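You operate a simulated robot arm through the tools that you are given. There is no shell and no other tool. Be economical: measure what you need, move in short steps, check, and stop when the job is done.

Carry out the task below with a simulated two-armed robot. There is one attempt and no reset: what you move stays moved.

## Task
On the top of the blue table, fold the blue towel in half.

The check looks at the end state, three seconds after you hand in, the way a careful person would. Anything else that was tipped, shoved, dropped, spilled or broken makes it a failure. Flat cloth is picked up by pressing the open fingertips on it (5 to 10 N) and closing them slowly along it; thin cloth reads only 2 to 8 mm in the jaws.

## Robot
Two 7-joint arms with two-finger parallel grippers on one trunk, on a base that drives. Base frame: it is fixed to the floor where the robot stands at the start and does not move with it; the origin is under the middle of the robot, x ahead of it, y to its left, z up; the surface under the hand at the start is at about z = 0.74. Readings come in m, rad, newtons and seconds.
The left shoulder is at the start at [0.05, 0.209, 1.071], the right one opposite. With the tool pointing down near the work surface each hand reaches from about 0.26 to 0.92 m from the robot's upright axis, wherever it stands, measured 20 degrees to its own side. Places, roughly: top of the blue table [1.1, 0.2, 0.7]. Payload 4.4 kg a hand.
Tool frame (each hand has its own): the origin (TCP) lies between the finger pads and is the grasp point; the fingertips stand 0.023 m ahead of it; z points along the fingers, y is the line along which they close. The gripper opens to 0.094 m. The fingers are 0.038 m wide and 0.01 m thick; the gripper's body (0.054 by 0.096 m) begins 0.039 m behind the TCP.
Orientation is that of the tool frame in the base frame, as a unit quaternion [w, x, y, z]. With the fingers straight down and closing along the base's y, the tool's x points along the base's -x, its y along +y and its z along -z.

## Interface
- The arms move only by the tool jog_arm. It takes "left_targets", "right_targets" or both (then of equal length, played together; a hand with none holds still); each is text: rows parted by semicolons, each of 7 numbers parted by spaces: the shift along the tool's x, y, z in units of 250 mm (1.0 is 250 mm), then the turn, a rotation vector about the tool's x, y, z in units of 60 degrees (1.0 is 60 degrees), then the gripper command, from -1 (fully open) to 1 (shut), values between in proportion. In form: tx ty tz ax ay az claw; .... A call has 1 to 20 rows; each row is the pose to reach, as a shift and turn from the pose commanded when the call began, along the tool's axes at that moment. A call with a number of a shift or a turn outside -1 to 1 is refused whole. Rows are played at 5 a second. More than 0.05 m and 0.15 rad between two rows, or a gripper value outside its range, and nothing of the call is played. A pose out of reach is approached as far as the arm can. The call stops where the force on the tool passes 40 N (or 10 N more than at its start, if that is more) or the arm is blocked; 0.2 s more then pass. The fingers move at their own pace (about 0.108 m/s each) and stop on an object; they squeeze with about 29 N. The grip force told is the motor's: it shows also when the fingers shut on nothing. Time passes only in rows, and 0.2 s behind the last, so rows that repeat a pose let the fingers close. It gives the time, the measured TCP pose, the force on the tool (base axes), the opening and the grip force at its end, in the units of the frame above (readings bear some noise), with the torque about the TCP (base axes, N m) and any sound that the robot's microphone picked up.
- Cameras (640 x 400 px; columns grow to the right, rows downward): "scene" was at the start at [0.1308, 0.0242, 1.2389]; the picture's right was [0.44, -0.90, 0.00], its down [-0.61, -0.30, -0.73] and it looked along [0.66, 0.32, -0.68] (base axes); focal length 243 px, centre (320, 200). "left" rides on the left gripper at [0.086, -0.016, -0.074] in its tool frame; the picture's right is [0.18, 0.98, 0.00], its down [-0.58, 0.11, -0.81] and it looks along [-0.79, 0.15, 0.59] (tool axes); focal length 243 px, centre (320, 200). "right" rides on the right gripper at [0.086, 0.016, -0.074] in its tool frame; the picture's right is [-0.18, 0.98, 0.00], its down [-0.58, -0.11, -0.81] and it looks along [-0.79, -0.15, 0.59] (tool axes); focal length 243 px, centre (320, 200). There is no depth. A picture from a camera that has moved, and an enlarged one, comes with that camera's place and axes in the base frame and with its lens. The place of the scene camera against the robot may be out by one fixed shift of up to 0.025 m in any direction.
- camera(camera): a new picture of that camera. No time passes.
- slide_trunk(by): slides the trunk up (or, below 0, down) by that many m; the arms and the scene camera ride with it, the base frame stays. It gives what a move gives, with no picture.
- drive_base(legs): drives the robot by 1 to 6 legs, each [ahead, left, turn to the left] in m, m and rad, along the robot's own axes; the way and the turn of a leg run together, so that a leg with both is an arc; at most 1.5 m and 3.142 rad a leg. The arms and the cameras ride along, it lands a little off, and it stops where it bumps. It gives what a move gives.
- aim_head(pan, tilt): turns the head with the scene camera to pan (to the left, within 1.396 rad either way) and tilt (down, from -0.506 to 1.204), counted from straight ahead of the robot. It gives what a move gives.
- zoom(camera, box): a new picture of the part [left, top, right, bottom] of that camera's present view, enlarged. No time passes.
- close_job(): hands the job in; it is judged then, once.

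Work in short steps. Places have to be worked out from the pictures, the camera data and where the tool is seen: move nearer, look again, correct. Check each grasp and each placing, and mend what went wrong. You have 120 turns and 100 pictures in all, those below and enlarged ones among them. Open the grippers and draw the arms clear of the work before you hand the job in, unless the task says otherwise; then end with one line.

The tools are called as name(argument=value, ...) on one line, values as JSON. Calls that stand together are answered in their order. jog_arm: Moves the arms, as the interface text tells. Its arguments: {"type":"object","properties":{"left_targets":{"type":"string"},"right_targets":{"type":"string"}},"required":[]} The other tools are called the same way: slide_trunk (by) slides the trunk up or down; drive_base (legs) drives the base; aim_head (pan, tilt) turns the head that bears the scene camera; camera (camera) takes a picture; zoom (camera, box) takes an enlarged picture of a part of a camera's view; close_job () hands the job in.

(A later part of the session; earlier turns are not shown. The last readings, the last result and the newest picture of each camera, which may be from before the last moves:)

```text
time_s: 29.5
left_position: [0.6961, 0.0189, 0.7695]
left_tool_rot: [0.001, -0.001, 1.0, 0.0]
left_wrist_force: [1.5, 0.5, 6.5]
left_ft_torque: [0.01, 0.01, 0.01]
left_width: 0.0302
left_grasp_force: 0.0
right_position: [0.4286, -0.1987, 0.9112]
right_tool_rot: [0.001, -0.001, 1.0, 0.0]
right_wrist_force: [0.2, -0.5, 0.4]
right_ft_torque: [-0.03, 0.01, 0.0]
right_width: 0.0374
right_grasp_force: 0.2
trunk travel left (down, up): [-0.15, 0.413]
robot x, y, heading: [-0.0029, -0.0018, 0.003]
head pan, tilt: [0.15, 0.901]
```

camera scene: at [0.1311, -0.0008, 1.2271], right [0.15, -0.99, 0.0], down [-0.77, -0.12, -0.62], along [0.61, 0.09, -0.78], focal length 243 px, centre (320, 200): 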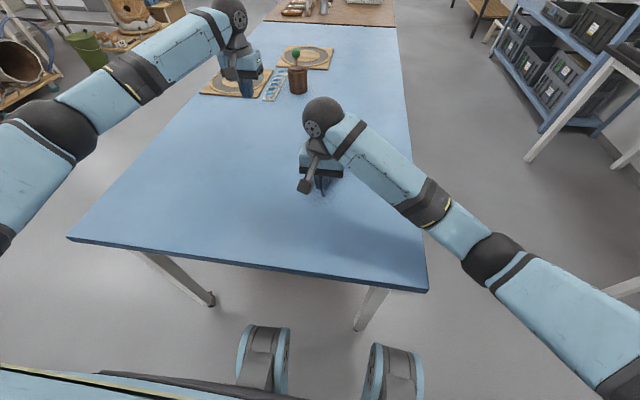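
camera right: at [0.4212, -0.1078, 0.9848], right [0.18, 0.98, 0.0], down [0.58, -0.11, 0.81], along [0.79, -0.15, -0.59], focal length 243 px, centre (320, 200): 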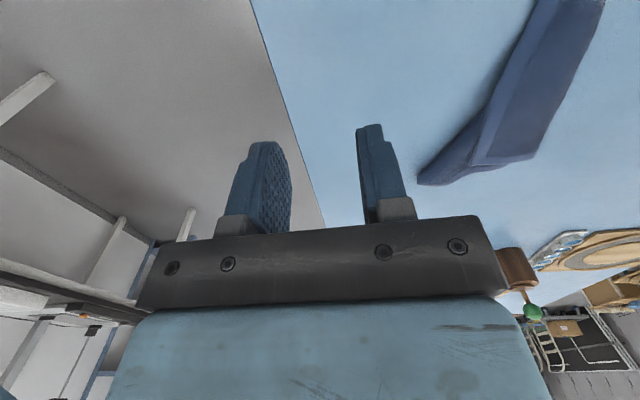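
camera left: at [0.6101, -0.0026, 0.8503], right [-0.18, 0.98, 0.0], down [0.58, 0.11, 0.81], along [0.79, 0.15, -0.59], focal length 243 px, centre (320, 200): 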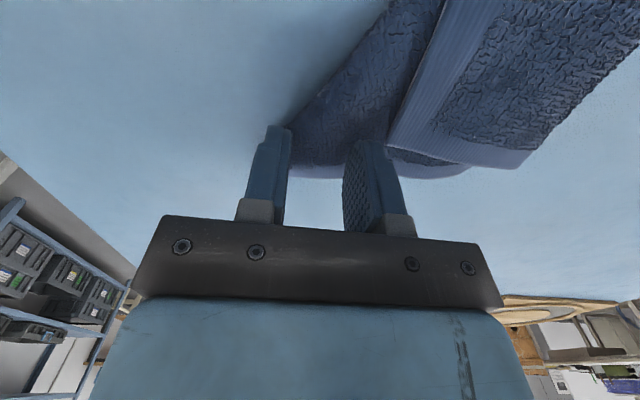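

6.5 N, good. Close slowly, then lift a bit and look.

jog_arm(left_targets="0 0 0 0 0 0 0.45; 0 0 0 0 0 0 0.55; 0 0 0 0 0 0 0.65; 0 0 0 0 0 0 0.75; 0 0 0 0 0 0 0.85; 0 0 0 0 0 0 0.95; 0 0 0 0 0 0 1; 0 0 0 0 0 0 1; 0 0 -0.08 0 0 0 1; 0 0.03 -0.2 0 0 0 1; 0 0.06 -0.35 0 0 0 1; 0 0.06 -0.35 0 0 0 1")

camera(camera="left")

zoom(camera="scene", box=[220, 90, 412, 210])

camera(camera="right")

```text
time_s: 32.1
left_position: [0.6953, 0.036, 0.8557]
left_tool_rot: [0.0, 0.0, 1.0, 0.0]
left_wrist_force: [0.4, 0.3, 0.3]
left_ft_torque: [0.0, -0.02, 0.01]
left_width: 0.0064
left_grasp_force: 28.8
right_position: [0.4298, -0.1986, 0.9096]
right_tool_rot: [0.0, 0.0, 1.0, 0.0]
right_wrist_force: [-0.5, -0.3, -0.1]
right_ft_torque: [0.01, 0.0, 0.0]
right_width: 0.0377
right_grasp_force: 0.2
trunk travel left (down, up): [-0.15, 0.413]
robot x, y, heading: [-0.0009, 0.0001, 0.001]
head pan, tilt: [0.15, 0.901]
```

```text
66 pictures are left
camera left: at [0.608, 0.0195, 0.9302], right [-0.18, 0.98, 0.0], down [0.58, 0.11, 0.81], along [0.79, 0.15, -0.59], focal length 243 px, centre (320, 200)
```

left: 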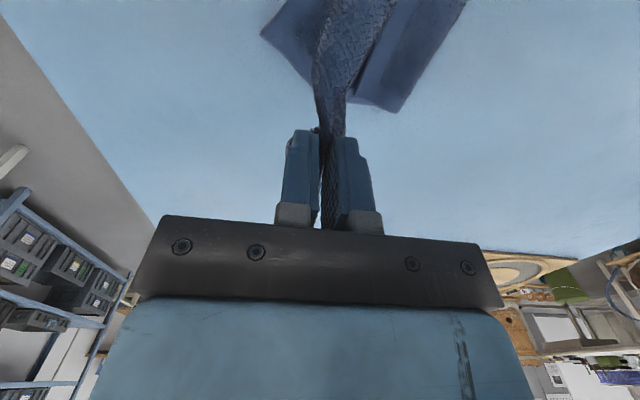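

```text
3.33 times, centred on (316, 150) of scene
camera zoom: at [0.1312, -0.001, 1.227], right [0.15, -0.99, 0.0], down [-0.78, -0.12, -0.62], along [0.61, 0.09, -0.78], focal length 810 px, centre (333, 367)
```

zoom: 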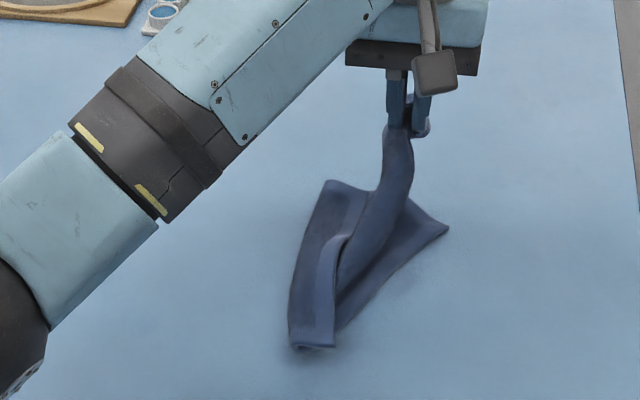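

```text
64 pictures are left
camera right: at [0.3446, -0.1822, 0.983], right [0.18, 0.98, 0.0], down [0.58, -0.11, 0.81], along [0.79, -0.15, -0.59], focal length 243 px, centre (320, 200)
```

right: 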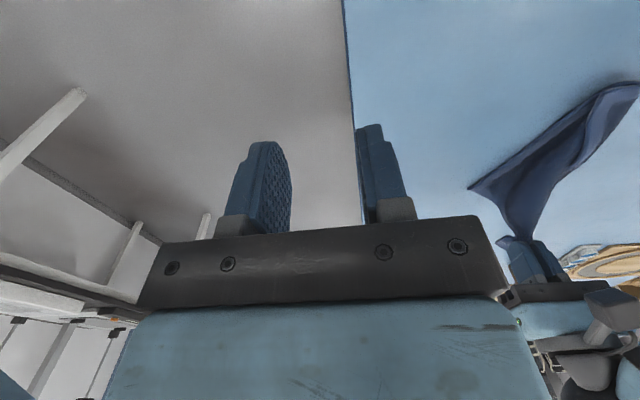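

Left holds the tip; a corner shows to the right near (0.67, −0.01). I'll lift higher and a bit left to reveal how the layers separate.

jog_arm(left_targets="0 0.06 -0.12 0 0 0 1; 0 0.12 -0.24 0 0 0 1; 0 0.2 -0.34 0 0 0 1; 0 0.28 -0.4 0 0 0 1; 0 0.36 -0.4 0 0 0 1; 0 0.36 -0.4 0 0 0 1; 0 0.36 -0.4 0 0 0 1")

camera(camera="scene")

zoom(camera="scene", box=[220, 50, 412, 190])

camera(camera="right")

```text
time_s: 33.7
left_position: [0.6993, 0.1232, 0.9587]
left_tool_rot: [0.0, 0.0, 1.0, 0.0]
left_wrist_force: [0.1, -0.7, -0.3]
left_ft_torque: [-0.01, -0.01, -0.02]
left_width: 0.0064
left_grasp_force: 28.6
right_position: [0.4283, -0.1978, 0.9105]
right_tool_rot: [0.0, 0.001, 1.0, 0.0]
right_wrist_force: [0.3, -0.3, -0.2]
right_ft_torque: [0.02, -0.01, -0.01]
right_width: 0.0378
right_grasp_force: 0.0
trunk travel left (down, up): [-0.15, 0.413]
robot x, y, heading: [0.0008, -0.0041, 0.001]
head pan, tilt: [0.15, 0.901]
```

```text
63 pictures are left
camera scene: at [0.1311, -0.0007, 1.2271], right [0.15, -0.99, 0.0], down [-0.77, -0.12, -0.62], along [0.61, 0.09, -0.78], focal length 243 px, centre (320, 200)
```

scene: 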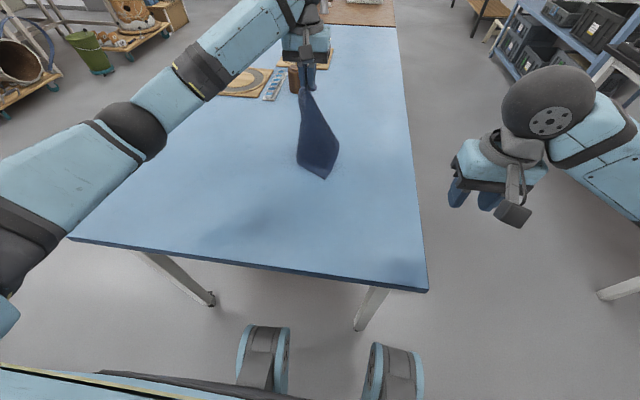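

```text
2.86 times, centred on (316, 120) of scene
camera zoom: at [0.1311, -0.0007, 1.2271], right [0.15, -0.99, 0.0], down [-0.77, -0.12, -0.62], along [0.61, 0.09, -0.78], focal length 694 px, centre (331, 429)
```

zoom: 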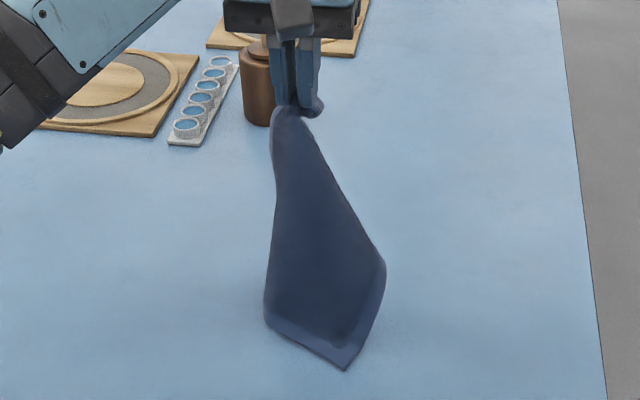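

```text
61 pictures are left
camera right: at [0.3445, -0.1819, 0.9831], right [0.18, 0.98, 0.0], down [0.58, -0.11, 0.81], along [0.79, -0.15, -0.59], focal length 243 px, centre (320, 200)
```

right: 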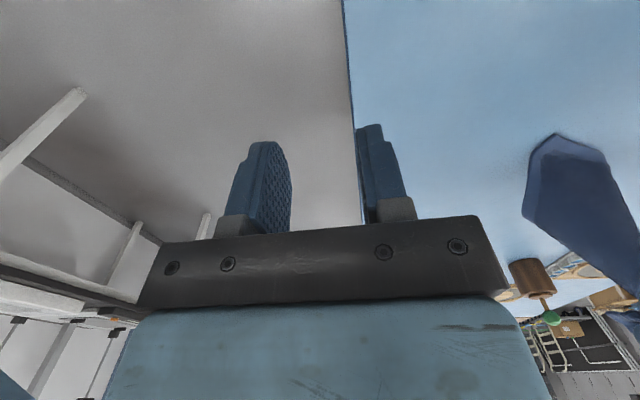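

Excellent: the towel has opened and hangs from A with C resting near (0.57, 0.06). I'll lay A down toward (0.745, 0.29), close to the original layout.

jog_arm(left_targets="-0.02 0.1 0.06 0 0 0 1; -0.04 0.2 0.14 0 0 0 1; -0.07 0.3 0.22 0 0 0 1; -0.1 0.4 0.31 0 0 0 1; -0.13 0.49 0.4 0 0 0 1; -0.16 0.57 0.5 0 0 0 1; -0.18 0.64 0.6 0 0 0 1; -0.2 0.69 0.69 0 0 0 1; -0.2 0.69 0.73 0 0 0 1; -0.2 0.69 0.73 0 0 0 1")

zoom(camera="scene", box=[220, 90, 412, 210])

camera(camera="left")

```text
time_s: 35.9
left_position: [0.7463, 0.2986, 0.7749]
left_tool_rot: [0.001, 0.0, 1.0, 0.0]
left_wrist_force: [0.2, 0.7, 3.3]
left_ft_torque: [-0.03, -0.02, 0.01]
left_width: 0.0064
left_grasp_force: 28.8
right_position: [0.4285, -0.1991, 0.9104]
right_tool_rot: [0.0, 0.0, 1.0, 0.001]
right_wrist_force: [-1.2, 0.3, -0.4]
right_ft_torque: [-0.03, -0.02, -0.01]
right_width: 0.0375
right_grasp_force: 0.0
trunk travel left (down, up): [-0.15, 0.413]
robot x, y, heading: [-0.0015, -0.0032, 0.004]
head pan, tilt: [0.15, 0.901]
```

```text
3.33 times, centred on (316, 150) of scene
camera zoom: at [0.1307, -0.0009, 1.2272], right [0.15, -0.99, 0.0], down [-0.77, -0.12, -0.62], along [0.61, 0.09, -0.78], focal length 810 px, centre (333, 367)
```

zoom: 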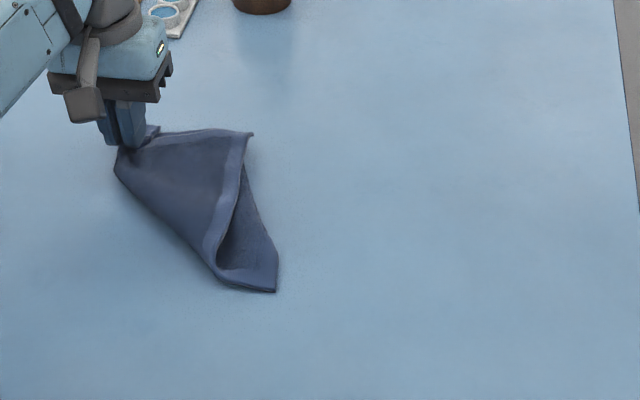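

```text
59 pictures are left
camera left: at [0.6589, 0.2826, 0.8488], right [-0.18, 0.98, 0.0], down [0.58, 0.11, 0.81], along [0.79, 0.15, -0.59], focal length 243 px, centre (320, 200)
```

left: 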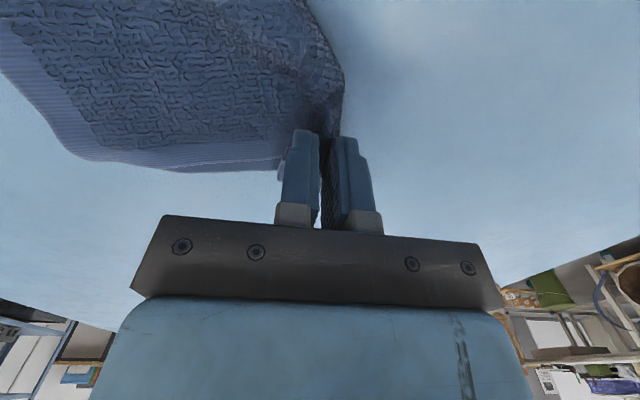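

The far hem runs from the left grip to corner B at about (0.77, 0.19), then down hem BC to C at about (0.565, 0.12); A and D are folded beneath. Plan: release, take B with the left and C with the right so the towel hangs flat from edge BC. Releasing now.

jog_arm(left_targets="0 0 0.01 0 0 0 1; 0 0 0.01 0 0 0 0.6; 0 0 0.01 0 0 0 0.3; 0 0 0.01 0 0 0 0.3; 0 0 -0.1 0 0 0 0.3; 0.1 0 -0.25 0 0 0 0.3; 0.2 0 -0.4 0 0 0 0.3; 0.35 0 -0.5 0 0 0 0.3; 0.45 0 -0.6 0 0 0 0.3; 0.45 0 -0.6 0 0 0 0.3")

camera(camera="left")

zoom(camera="scene", box=[220, 90, 412, 210])

```text
time_s: 38.1
left_position: [0.6326, 0.296, 0.9215]
left_tool_rot: [0.0, 0.0, 1.0, 0.0]
left_wrist_force: [0.1, -0.3, 0.2]
left_ft_torque: [0.03, 0.0, 0.01]
left_width: 0.0326
left_grasp_force: 0.0
right_position: [0.4308, -0.1991, 0.9105]
right_tool_rot: [0.0, 0.0, 1.0, 0.0]
right_wrist_force: [-0.3, 0.5, -0.4]
right_ft_torque: [0.01, 0.03, 0.0]
right_width: 0.0379
right_grasp_force: 0.0
trunk travel left (down, up): [-0.15, 0.413]
robot x, y, heading: [-0.0013, -0.0006, 0.003]
head pan, tilt: [0.15, 0.901]
```

```text
58 pictures are left
camera left: at [0.5457, 0.2808, 0.9954], right [-0.18, 0.98, 0.0], down [0.58, 0.11, 0.81], along [0.79, 0.15, -0.59], focal length 243 px, centre (320, 200)
```

left: 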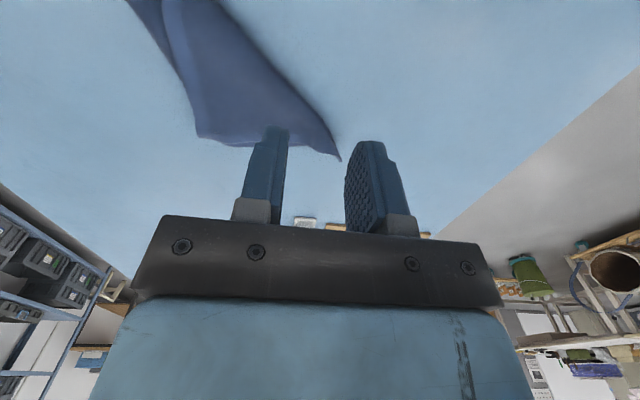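

```text
3.33 times, centred on (316, 150) of scene
camera zoom: at [0.1313, -0.0008, 1.227], right [0.15, -0.99, 0.0], down [-0.78, -0.12, -0.62], along [0.61, 0.09, -0.78], focal length 810 px, centre (333, 367)
```

zoom: 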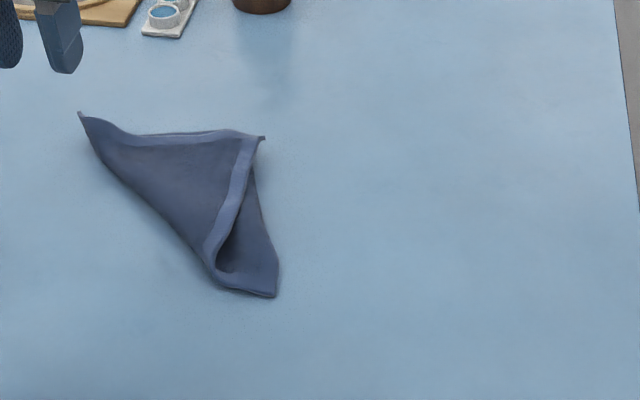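

I need a closer look at the hems near B and C; moving the left hand's camera over them.

jog_arm(left_targets="0.1 -0.12 -0.05 0 0 0 0.3; 0.2 -0.25 -0.1 0 0 0 0.3; 0.32 -0.38 -0.1 0 0 0 0.3; 0.44 -0.5 -0.1 0 0 0 0.3; 0.44 -0.5 -0.1 0 0 0 0.3")

camera(camera="left")

zoom(camera="scene", box=[235, 115, 315, 185])

```text
time_s: 39.3
left_position: [0.5226, 0.1704, 0.9489]
left_tool_rot: [0.0, 0.0, 1.0, 0.0]
left_wrist_force: [-0.5, 0.0, 0.1]
left_ft_torque: [0.02, -0.01, 0.0]
left_width: 0.0328
left_grasp_force: 0.1
right_position: [0.4302, -0.1992, 0.9093]
right_tool_rot: [0.0, -0.001, 1.0, -0.001]
right_wrist_force: [-0.1, 0.3, -0.3]
right_ft_torque: [-0.04, -0.02, 0.01]
right_width: 0.0375
right_grasp_force: 0.0
trunk travel left (down, up): [-0.15, 0.413]
robot x, y, heading: [0.0027, -0.0013, -0.004]
head pan, tilt: [0.15, 0.901]
```

```text
56 pictures are left
camera left: at [0.4355, 0.1552, 1.023], right [-0.18, 0.98, 0.0], down [0.58, 0.11, 0.81], along [0.79, 0.15, -0.59], focal length 243 px, centre (320, 200)
```

left: 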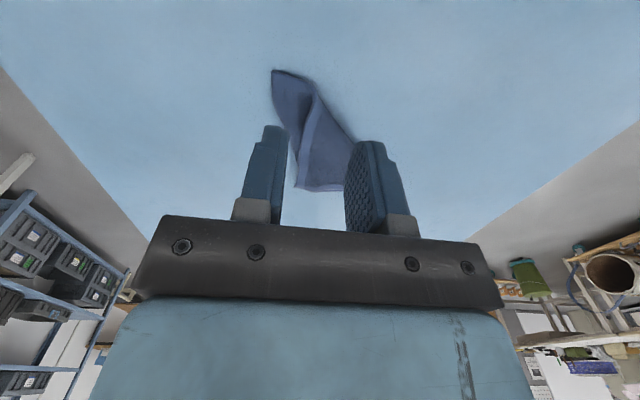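

```text
5.71 times, centred on (275, 150) of scene
camera zoom: at [0.1311, -0.0006, 1.2271], right [0.15, -0.99, 0.0], down [-0.77, -0.12, -0.62], along [0.61, 0.09, -0.78], focal length 1389 px, centre (577, 486)
```

zoom: 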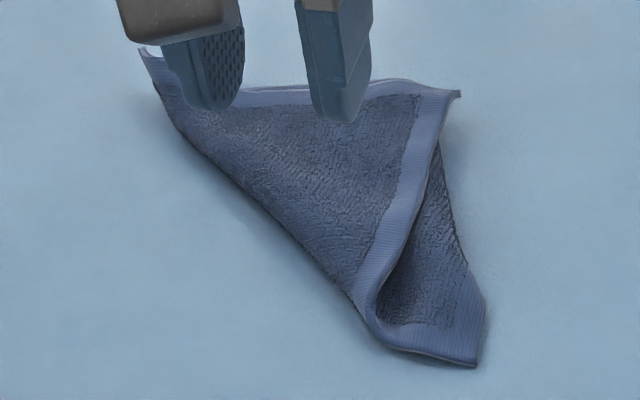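

Now clear: far edge A–B is a clean short edge, A ≈ (0.78, 0.365), B ≈ (0.768, 0.178); hem B runs down to near corner. I'll hang the towel from A–B with both hands; to bring B into the right hand's reach I drive the base 0.2 m left.

drive_base(legs=[[0, 0.2, 0]])

aim_head(pan=0.0, tilt=0.8)

camera(camera="scene")

```text
time_s: 41.7
left_position: [0.5226, 0.3783, 0.9492]
left_tool_rot: [0.0, 0.0, 1.0, 0.0]
left_wrist_force: [-0.3, 0.4, -0.2]
left_ft_torque: [0.0, -0.01, -0.02]
left_width: 0.0329
left_grasp_force: 0.1
right_position: [0.4303, 0.0096, 0.9096]
right_tool_rot: [0.0, 0.0, 1.0, 0.0]
right_wrist_force: [-0.2, 0.1, 0.2]
right_ft_torque: [0.02, -0.04, -0.02]
right_width: 0.0376
right_grasp_force: 0.0
trunk travel left (down, up): [-0.15, 0.413]
robot x, y, heading: [-0.0015, 0.2085, 0.001]
head pan, tilt: [0.15, 0.901]
```

```text
time_s: 42.4
left_position: [0.5244, 0.3785, 0.9488]
left_tool_rot: [0.0, 0.0, 1.0, -0.001]
left_wrist_force: [0.4, 0.3, 0.1]
left_ft_torque: [-0.01, -0.04, 0.04]
left_width: 0.0326
left_grasp_force: 0.1
right_position: [0.43, 0.0088, 0.9096]
right_tool_rot: [0.0, 0.0, 1.0, 0.001]
right_wrist_force: [-0.4, -0.5, 0.4]
right_ft_torque: [-0.01, -0.01, 0.02]
right_width: 0.0376
right_grasp_force: 0.1
trunk travel left (down, up): [-0.15, 0.413]
robot x, y, heading: [-0.0008, 0.2112, -0.003]
head pan, tilt: [0.0, 0.799]
```

```text
54 pictures are left
camera scene: at [0.1371, 0.1954, 1.235], right [0.0, -1.0, 0.0], down [-0.72, 0.0, -0.7], along [0.7, 0.0, -0.72], focal length 243 px, centre (320, 200)
```

scene: 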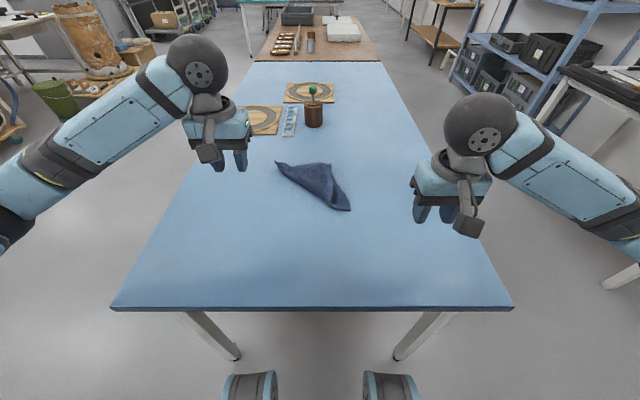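

The view is symmetrical now. Move both hands to just short of A and B to look with the wrist cameras.

jog_arm(left_targets="-0.1 -0.03 0.06 0 0 0 0.3; -0.2 -0.06 0.1 0 0 0 0.3; -0.3 -0.09 0.15 0 0 0 0.3; -0.42 -0.12 0.2 0 0 0 0.3; -0.5 -0.12 0.2 0 0 0 0.3; -0.5 -0.12 0.2 0 0 0 0.3; -0.5 -0.12 0.2 0 0 0 0.3", right_targets="-0.14 0.1 0 0 0 0 0.3; -0.28 0.2 0 0 0 0 0.3; -0.42 0.3 0 0 0 0 0.3; -0.56 0.4 0 0 0 0 0.3; -0.7 0.5 0 0 0 0 0.3; -0.8 0.58 0.04 0 0 0 0.3; -0.8 0.58 0.04 0 0 0 0.3")

camera(camera="left")

camera(camera="right")

```text
time_s: 44.0
left_position: [0.6482, 0.3471, 0.8995]
left_tool_rot: [-0.001, 0.0, 1.0, 0.0]
left_wrist_force: [-0.1, 0.0, -0.2]
left_ft_torque: [-0.05, 0.02, 0.02]
left_width: 0.0328
left_grasp_force: 0.1
right_position: [0.6311, 0.155, 0.8985]
right_tool_rot: [0.001, 0.0, 1.0, 0.0]
right_wrist_force: [0.0, -0.6, -0.5]
right_ft_torque: [-0.01, -0.02, 0.0]
right_width: 0.0328
right_grasp_force: 0.1
trunk travel left (down, up): [-0.15, 0.413]
robot x, y, heading: [-0.001, 0.2064, -0.002]
head pan, tilt: [0.0, 0.799]
```

```text
53 pictures are left
camera left: at [0.5609, 0.3313, 0.9728], right [-0.18, 0.98, 0.0], down [0.58, 0.11, 0.81], along [0.79, 0.15, -0.59], focal length 243 px, centre (320, 200)
```

left: 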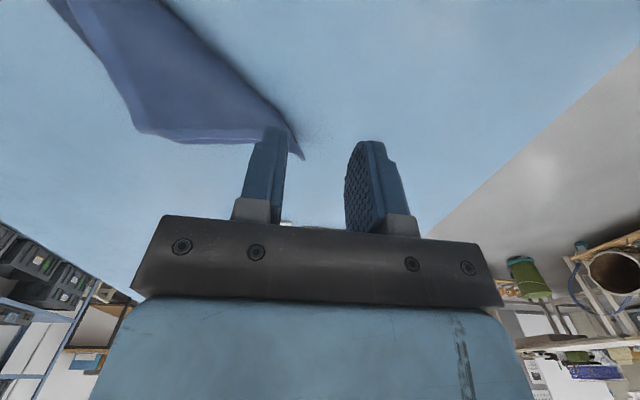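

```text
52 pictures are left
camera right: at [0.5457, 0.1711, 0.9705], right [0.18, 0.98, 0.0], down [0.58, -0.11, 0.81], along [0.79, -0.15, -0.59], focal length 243 px, centre (320, 200)
```

right: 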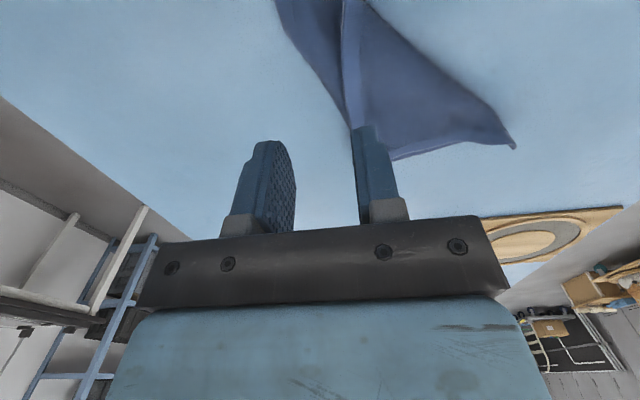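

A ≈ (0.780, 0.352), B ≈ (0.774, 0.160). Going to just above the grasp points: left (0.763, 0.325), right (0.757, 0.185).

jog_arm(left_targets="-0.15 -0.03 0 0 0 0 0.35; -0.3 -0.06 0.02 0 0 0 0.35; -0.46 -0.09 0.06 0 0 0 0.35; -0.46 -0.09 0.2 0 0 0 0.35; -0.46 -0.09 0.34 0 0 0 0.35; -0.46 -0.09 0.44 0 0 0 0.35; -0.46 -0.09 0.486 0 0 0 0.35; -0.46 -0.09 0.486 0 0 0 0.35", right_targets="-0.17 0.04 0 0 0 0 0.35; -0.34 0.08 0.02 0 0 0 0.35; -0.504 0.12 0.06 0 0 0 0.35; -0.504 0.12 0.2 0 0 0 0.35; -0.504 0.12 0.34 0 0 0 0.35; -0.504 0.12 0.44 0 0 0 0.35; -0.504 0.12 0.482 0 0 0 0.35; -0.504 0.12 0.482 0 0 0 0.35")

camera(camera="left")

camera(camera="right")

```text
time_s: 45.8
left_position: [0.7657, 0.3271, 0.7778]
left_tool_rot: [-0.001, 0.0, 1.0, 0.0]
left_wrist_force: [-0.5, -0.1, 0.2]
left_ft_torque: [0.02, -0.02, -0.01]
left_width: 0.0305
left_grasp_force: 0.0
right_position: [0.7543, 0.1819, 0.7794]
right_tool_rot: [0.0, 0.0, 1.0, -0.001]
right_wrist_force: [0.5, 0.1, -0.5]
right_ft_torque: [0.02, -0.04, -0.02]
right_width: 0.0308
right_grasp_force: 0.0
trunk travel left (down, up): [-0.15, 0.413]
robot x, y, heading: [0.0005, 0.2066, 0.0]
head pan, tilt: [0.0, 0.799]
```

```text
51 pictures are left
camera left: at [0.6779, 0.3116, 0.8516], right [-0.18, 0.98, 0.0], down [0.58, 0.11, 0.81], along [0.79, 0.15, -0.59], focal length 243 px, centre (320, 200)
```

left: 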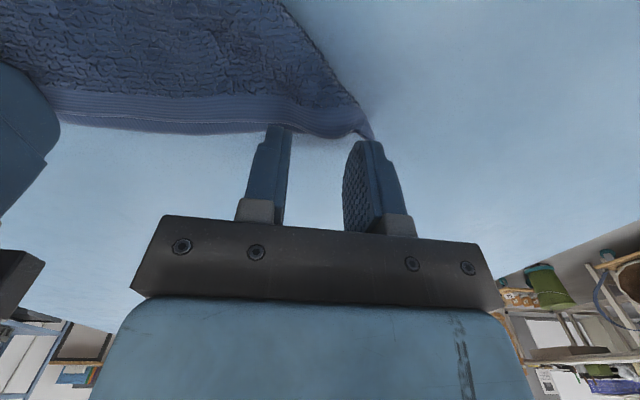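

```text
50 pictures are left
camera right: at [0.6693, 0.1985, 0.8523], right [0.18, 0.98, 0.0], down [0.58, -0.11, 0.81], along [0.79, -0.15, -0.59], focal length 243 px, centre (320, 200)
```

right: 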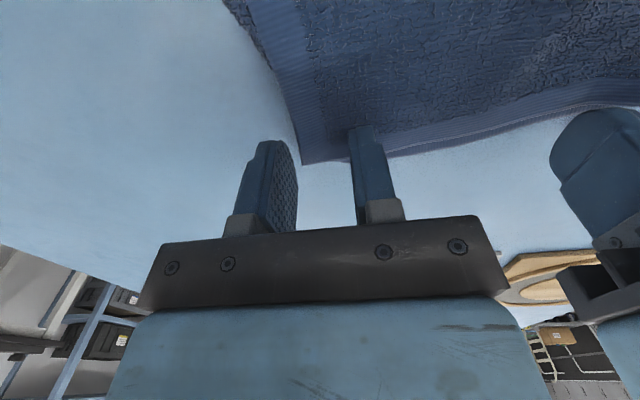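

Left needs to come back 16 mm to sit on the hem, right 18 mm left. Adjust and press gently.

jog_arm(left_targets="0.064 0.01 0 0 0 0 0.35; 0.064 0.01 0.024 0 0 0 0.35; 0.064 0.01 0.036 0 0 0 0.35; 0.064 0.01 0.036 0 0 0 0.35", right_targets="0 0.072 0 0 0 0 0.35; 0 0.072 0.03 0 0 0 0.35; 0 0.072 0.044 0 0 0 0.35; 0 0.072 0.044 0 0 0 0.35")

```text
time_s: 46.8
left_position: [0.7462, 0.3281, 0.7703]
left_tool_rot: [0.001, -0.001, 1.0, 0.0]
left_wrist_force: [-0.7, -0.7, 1.5]
left_ft_torque: [-0.06, 0.07, 0.0]
left_width: 0.0306
left_grasp_force: 0.2
right_position: [0.7558, 0.2012, 0.7711]
right_tool_rot: [0.001, 0.0, 1.0, 0.001]
right_wrist_force: [2.8, -1.2, 8.8]
right_ft_torque: [0.17, 0.05, -0.04]
right_width: 0.0304
right_grasp_force: 0.1
trunk travel left (down, up): [-0.15, 0.413]
robot x, y, heading: [-0.0022, 0.2073, -0.002]
head pan, tilt: [0.0, 0.799]
```

Right is at 9 N; lower the left 2–3 mm more while closing both slowly.

jog_arm(left_targets="0 0 0.008 0 0 0 0.35; 0 0 0.012 0 0 0 0.35; 0 0 0.012 0 0 0 0.45; 0 0 0.012 0 0 0 0.55; 0 0 0.012 0 0 0 0.65; 0 0 0.012 0 0 0 0.75; 0 0 0.012 0 0 0 0.85; 0 0 0.012 0 0 0 0.95; 0 0 0.012 0 0 0 1; 0 0 0.012 0 0 0 1", right_targets="0 0 0 0 0 0 0.35; 0 0 0 0 0 0 0.35; 0 0 0 0 0 0 0.45; 0 0 0 0 0 0 0.55; 0 0 0 0 0 0 0.65; 0 0 0 0 0 0 0.75; 0 0 0 0 0 0 0.85; 0 0 0 0 0 0 0.95; 0 0 0 0 0 0 1; 0 0 0 0 0 0 1")

camera(camera="left")

camera(camera="right")

```text
time_s: 49.0
left_position: [0.7452, 0.3271, 0.7689]
left_tool_rot: [0.002, 0.001, 1.0, -0.001]
left_wrist_force: [0.5, -26.6, 8.6]
left_ft_torque: [-0.7, 0.05, 0.13]
left_width: 0.0075
left_grasp_force: 29.0
right_position: [0.7541, 0.2016, 0.77]
right_tool_rot: [0.002, -0.001, 1.0, 0.001]
right_wrist_force: [-2.4, 26.5, 9.4]
right_ft_torque: [0.76, 0.11, -0.04]
right_width: 0.0072
right_grasp_force: 28.8
trunk travel left (down, up): [-0.15, 0.413]
robot x, y, heading: [0.0003, 0.2065, 0.002]
head pan, tilt: [0.0, 0.799]
```

```text
49 pictures are left
camera left: at [0.6574, 0.3119, 0.8419], right [-0.18, 0.98, 0.0], down [0.58, 0.11, 0.81], along [0.79, 0.15, -0.59], focal length 243 px, centre (320, 200)
```

left: 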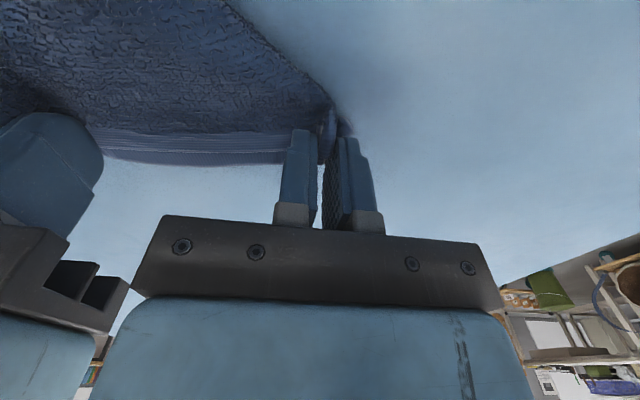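

```text
48 pictures are left
camera right: at [0.6683, 0.2187, 0.8437], right [0.18, 0.98, 0.0], down [0.58, -0.11, 0.81], along [0.79, -0.15, -0.59], focal length 243 px, centre (320, 200)
```

right: 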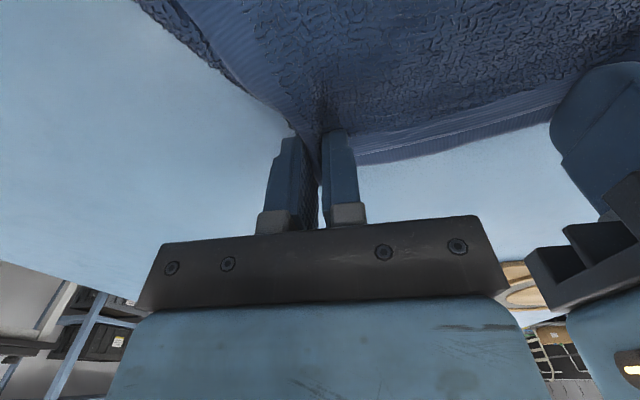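

Both corners are held, with the cloth taut between. Lift together, easing slightly inward and back toward the robot.

jog_arm(left_targets="0 -0.012 -0.06 0 0 0 1; 0.03 -0.016 -0.18 0 0 0 1; 0.06 -0.016 -0.32 0 0 0 1; 0.1 -0.016 -0.46 0 0 0 1; 0.14 -0.016 -0.6 0 0 0 1; 0.18 -0.016 -0.74 0 0 0 1; 0.2 -0.016 -0.88 0 0 0 1; 0.2 -0.016 -0.92 0 0 0 1; 0.2 -0.016 -0.92 0 0 0 1", right_targets="0 0.012 -0.06 0 0 0 1; 0.03 0.016 -0.18 0 0 0 1; 0.06 0.016 -0.32 0 0 0 1; 0.1 0.016 -0.46 0 0 0 1; 0.14 0.016 -0.6 0 0 0 1; 0.18 0.016 -0.74 0 0 0 1; 0.2 0.016 -0.88 0 0 0 1; 0.2 0.016 -0.92 0 0 0 1; 0.2 0.016 -0.92 0 0 0 1")

camera(camera="scene")

```text
time_s: 51.0
left_position: [0.6954, 0.3219, 0.9979]
left_tool_rot: [0.001, 0.0, 1.0, 0.0]
left_wrist_force: [0.3, -5.7, -0.8]
left_ft_torque: [-0.09, -0.04, 0.01]
left_width: 0.0068
left_grasp_force: 29.4
right_position: [0.7054, 0.2046, 0.9981]
right_tool_rot: [0.0, 0.0, 1.0, -0.001]
right_wrist_force: [-1.0, 5.4, -0.2]
right_ft_torque: [0.15, 0.0, -0.01]
right_width: 0.0063
right_grasp_force: 28.9
trunk travel left (down, up): [-0.15, 0.413]
robot x, y, heading: [0.0015, 0.2064, 0.002]
head pan, tilt: [0.0, 0.799]
```

```text
47 pictures are left
camera scene: at [0.137, 0.1953, 1.235], right [0.0, -1.0, 0.0], down [-0.72, 0.0, -0.7], along [0.7, 0.0, -0.72], focal length 243 px, centre (320, 200)
```

scene: 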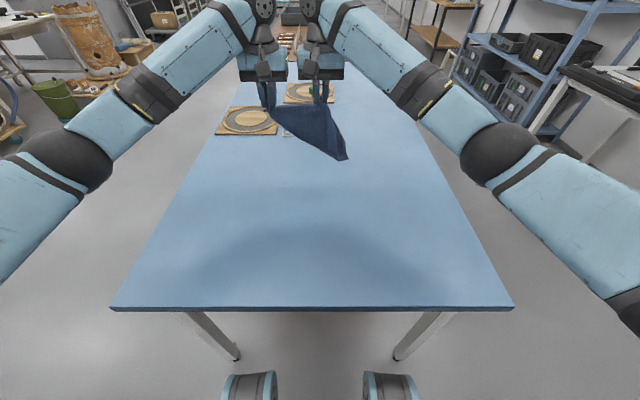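

zoom(camera="scene", box=[230, 60, 390, 180])

```text
3.33 times, centred on (310, 120) of scene
camera zoom: at [0.137, 0.1953, 1.235], right [0.0, -1.0, 0.0], down [-0.72, 0.0, -0.7], along [0.7, 0.0, -0.72], focal length 810 px, centre (353, 467)
```

zoom: 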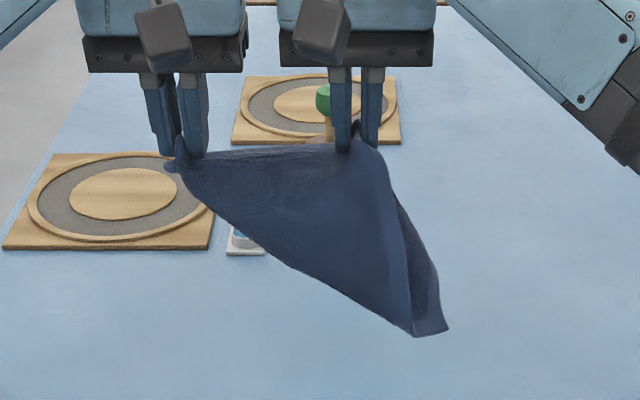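

The towel is folded along its diagonal: the right hand caught both overlapping corners. I'll release the right, withdraw it upward and aside, and then let the towel hang from A alone so it opens.

jog_arm(right_targets="0 0 0 0 0 0 0.5; 0 0 0 0 0 0 0; 0 0 0 0 0 0 -0.3; 0 0 -0.15 0 0 0 -0.3; 0 -0.15 -0.25 0 0 0 -0.3; 0 -0.34 -0.25 0 0 0 -0.3; 0.15 -0.45 -0.25 0 0 0 -0.3; 0.3 -0.55 -0.2 0 0 0 -0.3; 0.4 -0.7 -0.15 0 0 0 -0.3; 0.4 -0.7 -0.15 0 0 0 -0.3")

slide_trunk(by=0.1)

camera(camera="scene")

camera(camera="right")

```text
time_s: 53.2
left_position: [0.6966, 0.3236, 0.9972]
left_tool_rot: [0.0, 0.0, 1.0, 0.001]
left_wrist_force: [0.0, 0.6, -1.0]
left_ft_torque: [0.04, 0.01, 0.01]
left_width: 0.007
left_grasp_force: 29.0
right_position: [0.6056, 0.0322, 1.0384]
right_tool_rot: [0.0, 0.001, 1.0, 0.0]
right_wrist_force: [0.7, 0.3, 1.1]
right_ft_torque: [0.01, 0.02, -0.03]
right_width: 0.0612
right_grasp_force: 0.1
trunk travel left (down, up): [-0.15, 0.413]
robot x, y, heading: [-0.0018, 0.2084, 0.0]
head pan, tilt: [0.0, 0.799]
```

```text
time_s: 54.5
left_position: [0.6958, 0.3231, 1.0968]
left_tool_rot: [0.0, 0.0, 1.0, 0.0]
left_wrist_force: [0.5, 0.3, -0.8]
left_ft_torque: [0.01, 0.03, 0.06]
left_width: 0.0066
left_grasp_force: 29.3
right_position: [0.6067, 0.0309, 1.1383]
right_tool_rot: [0.0, 0.001, 1.0, 0.0]
right_wrist_force: [0.1, 0.7, 0.0]
right_ft_torque: [0.0, 0.03, 0.0]
right_width: 0.061
right_grasp_force: 0.1
trunk travel left (down, up): [-0.25, 0.313]
robot x, y, heading: [-0.0002, 0.2047, -0.006]
head pan, tilt: [0.0, 0.799]
```

```text
45 pictures are left
camera scene: at [0.1375, 0.1954, 1.3349], right [0.0, -1.0, 0.0], down [-0.72, 0.0, -0.7], along [0.7, 0.0, -0.72], focal length 243 px, centre (320, 200)
```

scene: 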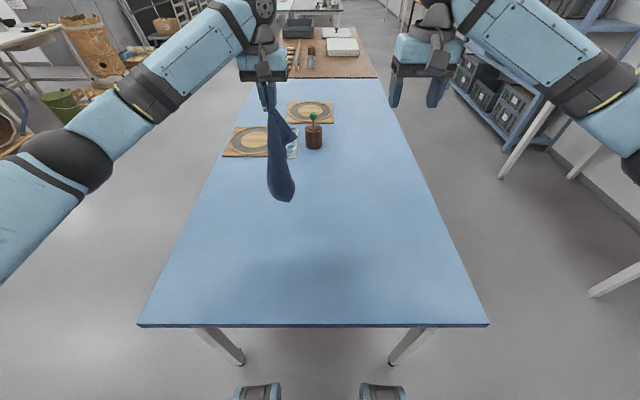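

```text
44 pictures are left
camera right: at [0.52, 0.0479, 1.211], right [0.18, 0.98, 0.0], down [0.58, -0.11, 0.81], along [0.79, -0.15, -0.59], focal length 243 px, centre (320, 200)
```

right: 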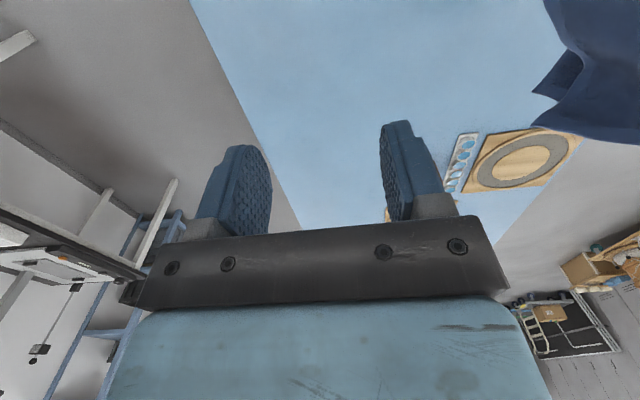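

zoom(camera="scene", box=[230, 80, 350, 210])

zoom(camera="right", box=[480, 0, 640, 150])

```text
3.08 times, centred on (290, 145) of scene
camera zoom: at [0.1375, 0.1954, 1.3349], right [0.0, -1.0, 0.0], down [-0.72, 0.0, -0.7], along [0.7, 0.0, -0.72], focal length 748 px, centre (412, 369)
```

zoom: 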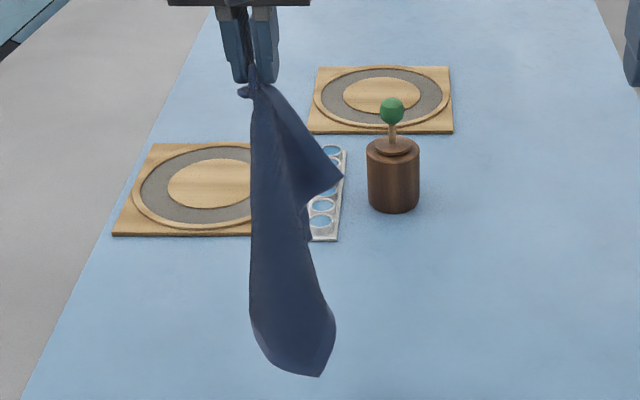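

```text
2.67 times, centred on (560, 75) of right
camera zoom: at [0.52, 0.0479, 1.211], right [0.18, 0.98, 0.0], down [0.58, -0.11, 0.81], along [0.79, -0.15, -0.59], focal length 647 px, centre (-320, 533)
```

zoom: 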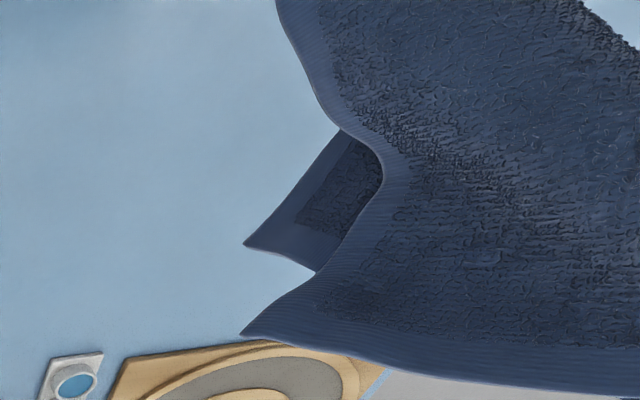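

Hanging from A, corners B and R both point right (about y 0.25, z 0.97), B slightly farther back. I'll turn the right gripper 90° so its jaws close along x, then tilt it to approach B horizontally from the right. First half of the turn.

jog_arm(right_targets="0 -0.02 0 0 0 0.125 -0.3; 0 -0.04 0 0 0 0.25 -0.3; 0 -0.06 0 0 0 0.375 -0.3; 0 -0.08 0 0 0 0.5 -0.3; 0 -0.1 0 0 0 0.625 -0.3; 0 -0.12 0 0 0 0.75 -0.3; 0 -0.12 0 0 0 0.75 -0.3")

jog_arm(right_targets="0 0 0 0 0 0.125 -0.3; 0 0 0 0 0 0.25 -0.3; 0 0 0 0 0 0.375 -0.3; 0 0 0 0 0 0.5 -0.3; 0 0 0 0 0 0.625 -0.3; 0 0 0 0 0 0.75 -0.3; 0 0 0 0 0 0.75 -0.3")

```text
time_s: 56.1
left_position: [0.6956, 0.3226, 1.0987]
left_tool_rot: [0.0, 0.0, 1.0, -0.001]
left_wrist_force: [0.2, 0.9, -0.6]
left_ft_torque: [-0.02, 0.01, 0.0]
left_width: 0.0068
left_grasp_force: 28.8
right_position: [0.6039, 0.0022, 1.1392]
right_tool_rot: [0.0, 0.384, 0.923, 0.0]
right_wrist_force: [0.7, 0.1, 0.8]
right_ft_torque: [0.03, 0.0, 0.03]
right_width: 0.0611
right_grasp_force: 0.1
trunk travel left (down, up): [-0.25, 0.313]
robot x, y, heading: [0.002, 0.2111, -0.001]
head pan, tilt: [0.0, 0.799]
```

```text
time_s: 57.8
left_position: [0.6957, 0.3222, 1.0983]
left_tool_rot: [0.0, 0.0, 1.0, 0.0]
left_wrist_force: [0.9, -0.1, 0.6]
left_ft_torque: [-0.01, -0.01, 0.06]
left_width: 0.0068
left_grasp_force: 28.7
right_position: [0.6039, 0.0011, 1.1374]
right_tool_rot: [-0.001, 0.708, 0.707, 0.0]
right_wrist_force: [-0.7, -0.8, 0.5]
right_ft_torque: [-0.02, 0.01, 0.03]
right_width: 0.0611
right_grasp_force: 0.1
trunk travel left (down, up): [-0.25, 0.313]
robot x, y, heading: [-0.0002, 0.2053, -0.0]
head pan, tilt: [0.0, 0.799]
```

The turn worked. Now tilt the fingers toward +y by 60° while moving to a stand-off about 11 cm right of B.

jog_arm(right_targets="0 0.07 0.06 0 0.125 0 -0.3; 0 0.14 0.12 0 0.25 0 -0.3; 0 0.21 0.18 0 0.375 0 -0.3; 0.05 0.28 0.24 0 0.5 0 -0.3; 0.1 0.35 0.3 0 0.625 0 -0.3; 0.15 0.42 0.36 0 0.75 0 -0.3; 0.2 0.48 0.42 0 0.875 0 -0.3; 0.25 0.52 0.48 0 1 0 -0.3; 0.25 0.52 0.48 0 1 0 -0.3")

camera(camera="right")

camera(camera="scene")

```text
time_s: 59.8
left_position: [0.6956, 0.3223, 1.0971]
left_tool_rot: [0.0, 0.0, 1.0, 0.0]
left_wrist_force: [-0.2, 0.7, 0.3]
left_ft_torque: [0.03, 0.01, 0.0]
left_width: 0.0066
left_grasp_force: 29.1
right_position: [0.7356, 0.0659, 1.0187]
right_tool_rot: [-0.354, 0.612, 0.612, 0.355]
right_wrist_force: [-0.3, 1.0, 1.3]
right_ft_torque: [0.04, -0.02, 0.02]
right_width: 0.061
right_grasp_force: 0.0
trunk travel left (down, up): [-0.25, 0.313]
robot x, y, heading: [0.001, 0.2091, -0.001]
head pan, tilt: [0.0, 0.799]
```

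```text
41 pictures are left
camera right: at [0.7531, 0.0446, 1.1288], right [0.98, -0.09, -0.16], down [-0.11, -0.99, -0.1], along [-0.15, 0.12, -0.98], focal length 243 px, centre (320, 200)
```

right: 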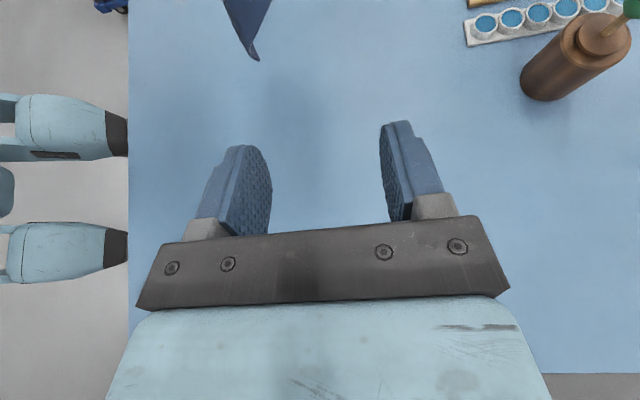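

```text
40 pictures are left
camera scene: at [0.1368, 0.1953, 1.3351], right [0.0, -1.0, 0.0], down [-0.72, 0.0, -0.7], along [0.7, 0.0, -0.72], focal length 243 px, centre (320, 200)
```

scene: 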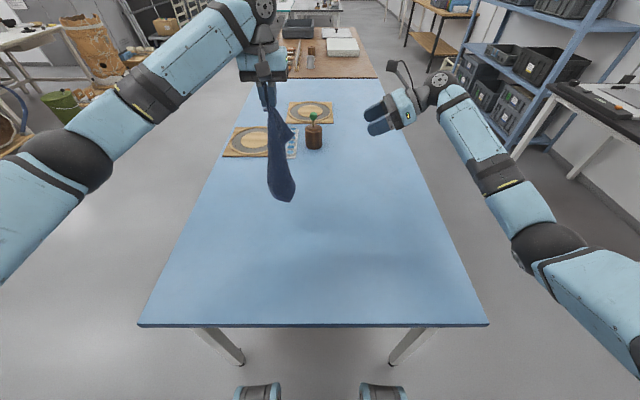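

The corner seen is the bottom one, Q; B lies above the frame. Tilt another 24° to bring B into view.

jog_arm(right_targets="0 0 0 0 0.1 0 -0.3; 0 0 0 0 0.2 0 -0.3; 0 0 0 0 0.3 0 -0.3; 0 0 0 0 0.4 0 -0.3; 0 0 0 0 0.4 0 -0.3")

camera(camera="right")

zoom(camera="scene", box=[240, 80, 340, 210])

```text
time_s: 61.0
left_position: [0.6955, 0.3227, 1.0986]
left_tool_rot: [0.0, 0.0, 1.0, 0.0]
left_wrist_force: [0.0, -0.1, -0.5]
left_ft_torque: [0.02, 0.02, 0.02]
left_width: 0.0066
left_grasp_force: 29.3
right_position: [0.7357, 0.0638, 1.0189]
right_tool_rot: [-0.474, 0.524, 0.526, 0.473]
right_wrist_force: [0.0, 0.5, -0.1]
right_ft_torque: [0.02, -0.01, -0.01]
right_width: 0.0612
right_grasp_force: 0.1
trunk travel left (down, up): [-0.25, 0.313]
robot x, y, heading: [0.001, 0.2075, -0.0]
head pan, tilt: [0.0, 0.799]
```

```text
39 pictures are left
camera right: at [0.7529, -0.0009, 1.1105], right [0.98, -0.02, -0.18], down [-0.11, -0.86, -0.49], along [-0.15, 0.51, -0.85], focal length 243 px, centre (320, 200)
```

right: 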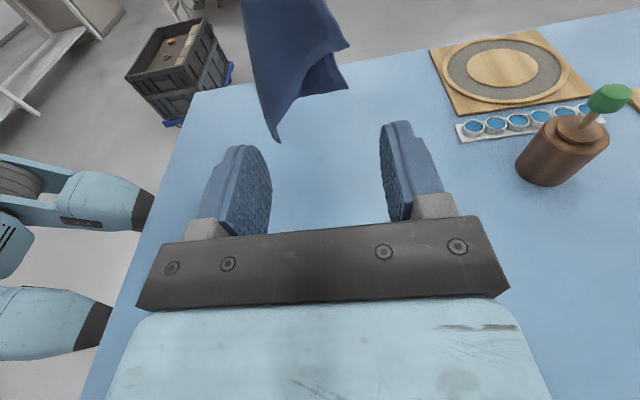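

```text
3.08 times, centred on (290, 145) of scene
camera zoom: at [0.137, 0.1953, 1.335], right [0.0, -1.0, 0.0], down [-0.72, 0.0, -0.7], along [0.7, 0.0, -0.72], focal length 748 px, centre (412, 369)
```

zoom: 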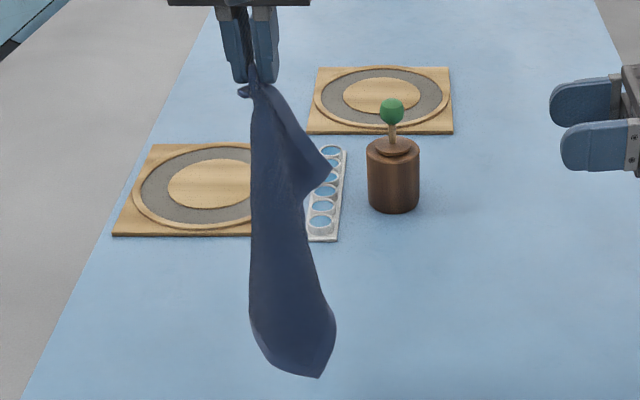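

Both free corners point to +x, at about (0.762, 0.272, 0.964) and (0.757, 0.27, 0.917). I'll rotate the left gripper about 54° clockwise so they point toward the right hand.

jog_arm(left_targets="0 0 0 0 0 0.1 1; 0 0 0 0 0 0.2 1; 0 0 0 0 0 0.3 1; 0 0 0 0 0 0.4 1; 0 0 0 0 0 0.5 1; 0 0 0 0 0 0.6 1; 0 0 0 0 0 0.7 1; 0 0 0 0 0 0.8 1; 0 0 0 0 0 0.9 1; 0 0 0 0 0 0.9 1; 0 0 0 0 0 0.9 1; 0 0 0 0 0 0.9 1; 0 0 0 0 0 0.9 1")

camera(camera="right")

zoom(camera="scene", box=[240, 80, 340, 210])

```text
time_s: 63.8
left_position: [0.6957, 0.3245, 1.0984]
left_tool_rot: [0.001, 0.455, 0.891, 0.0]
left_wrist_force: [0.6, 0.2, -0.6]
left_ft_torque: [0.02, 0.0, 0.13]
left_width: 0.0064
left_grasp_force: 28.8
right_position: [0.7356, 0.0636, 1.0174]
right_tool_rot: [-0.473, 0.525, 0.525, 0.474]
right_wrist_force: [0.2, 0.1, 0.3]
right_ft_torque: [0.01, -0.04, 0.02]
right_width: 0.0609
right_grasp_force: 0.0
trunk travel left (down, up): [-0.25, 0.313]
robot x, y, heading: [-0.0026, 0.2044, -0.005]
head pan, tilt: [0.0, 0.799]
```

```text
37 pictures are left
camera right: at [0.753, -0.0008, 1.1105], right [0.98, -0.02, -0.18], down [-0.11, -0.86, -0.49], along [-0.15, 0.51, -0.85], focal length 243 px, centre (320, 200)
```

right: 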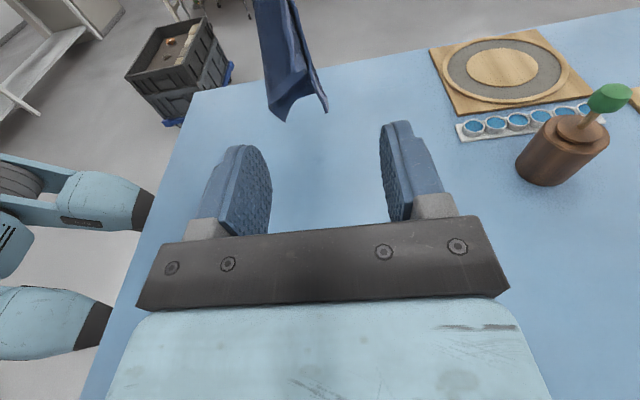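

```text
3.08 times, centred on (290, 145) of scene
camera zoom: at [0.1371, 0.1954, 1.335], right [0.0, -1.0, 0.0], down [-0.72, 0.0, -0.7], along [0.7, 0.0, -0.72], focal length 748 px, centre (412, 369)
```

zoom: 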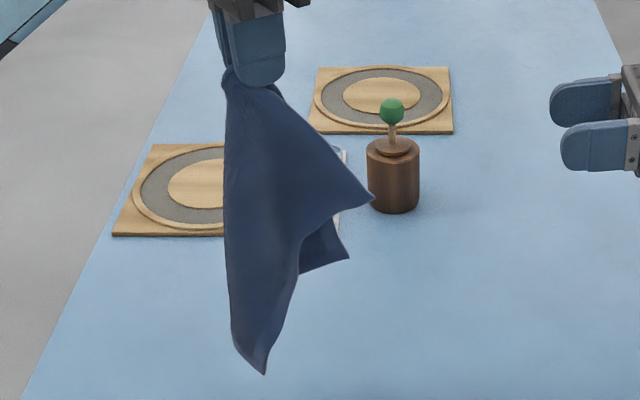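

The wings now point to the right hand, well separated. Zoom on the right camera to locate the upper corner.

zoom(camera="right", box=[220, 0, 380, 130])

```text
3.08 times, centred on (300, 65) of right
camera zoom: at [0.753, -0.0008, 1.1105], right [0.98, -0.02, -0.18], down [-0.11, -0.86, -0.49], along [-0.15, 0.51, -0.85], focal length 746 px, centre (382, 615)
```

zoom: 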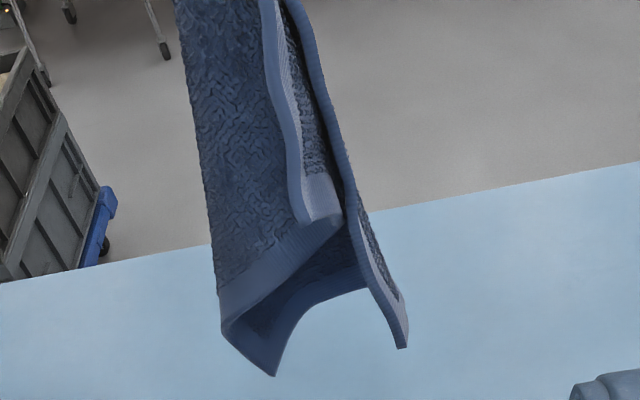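

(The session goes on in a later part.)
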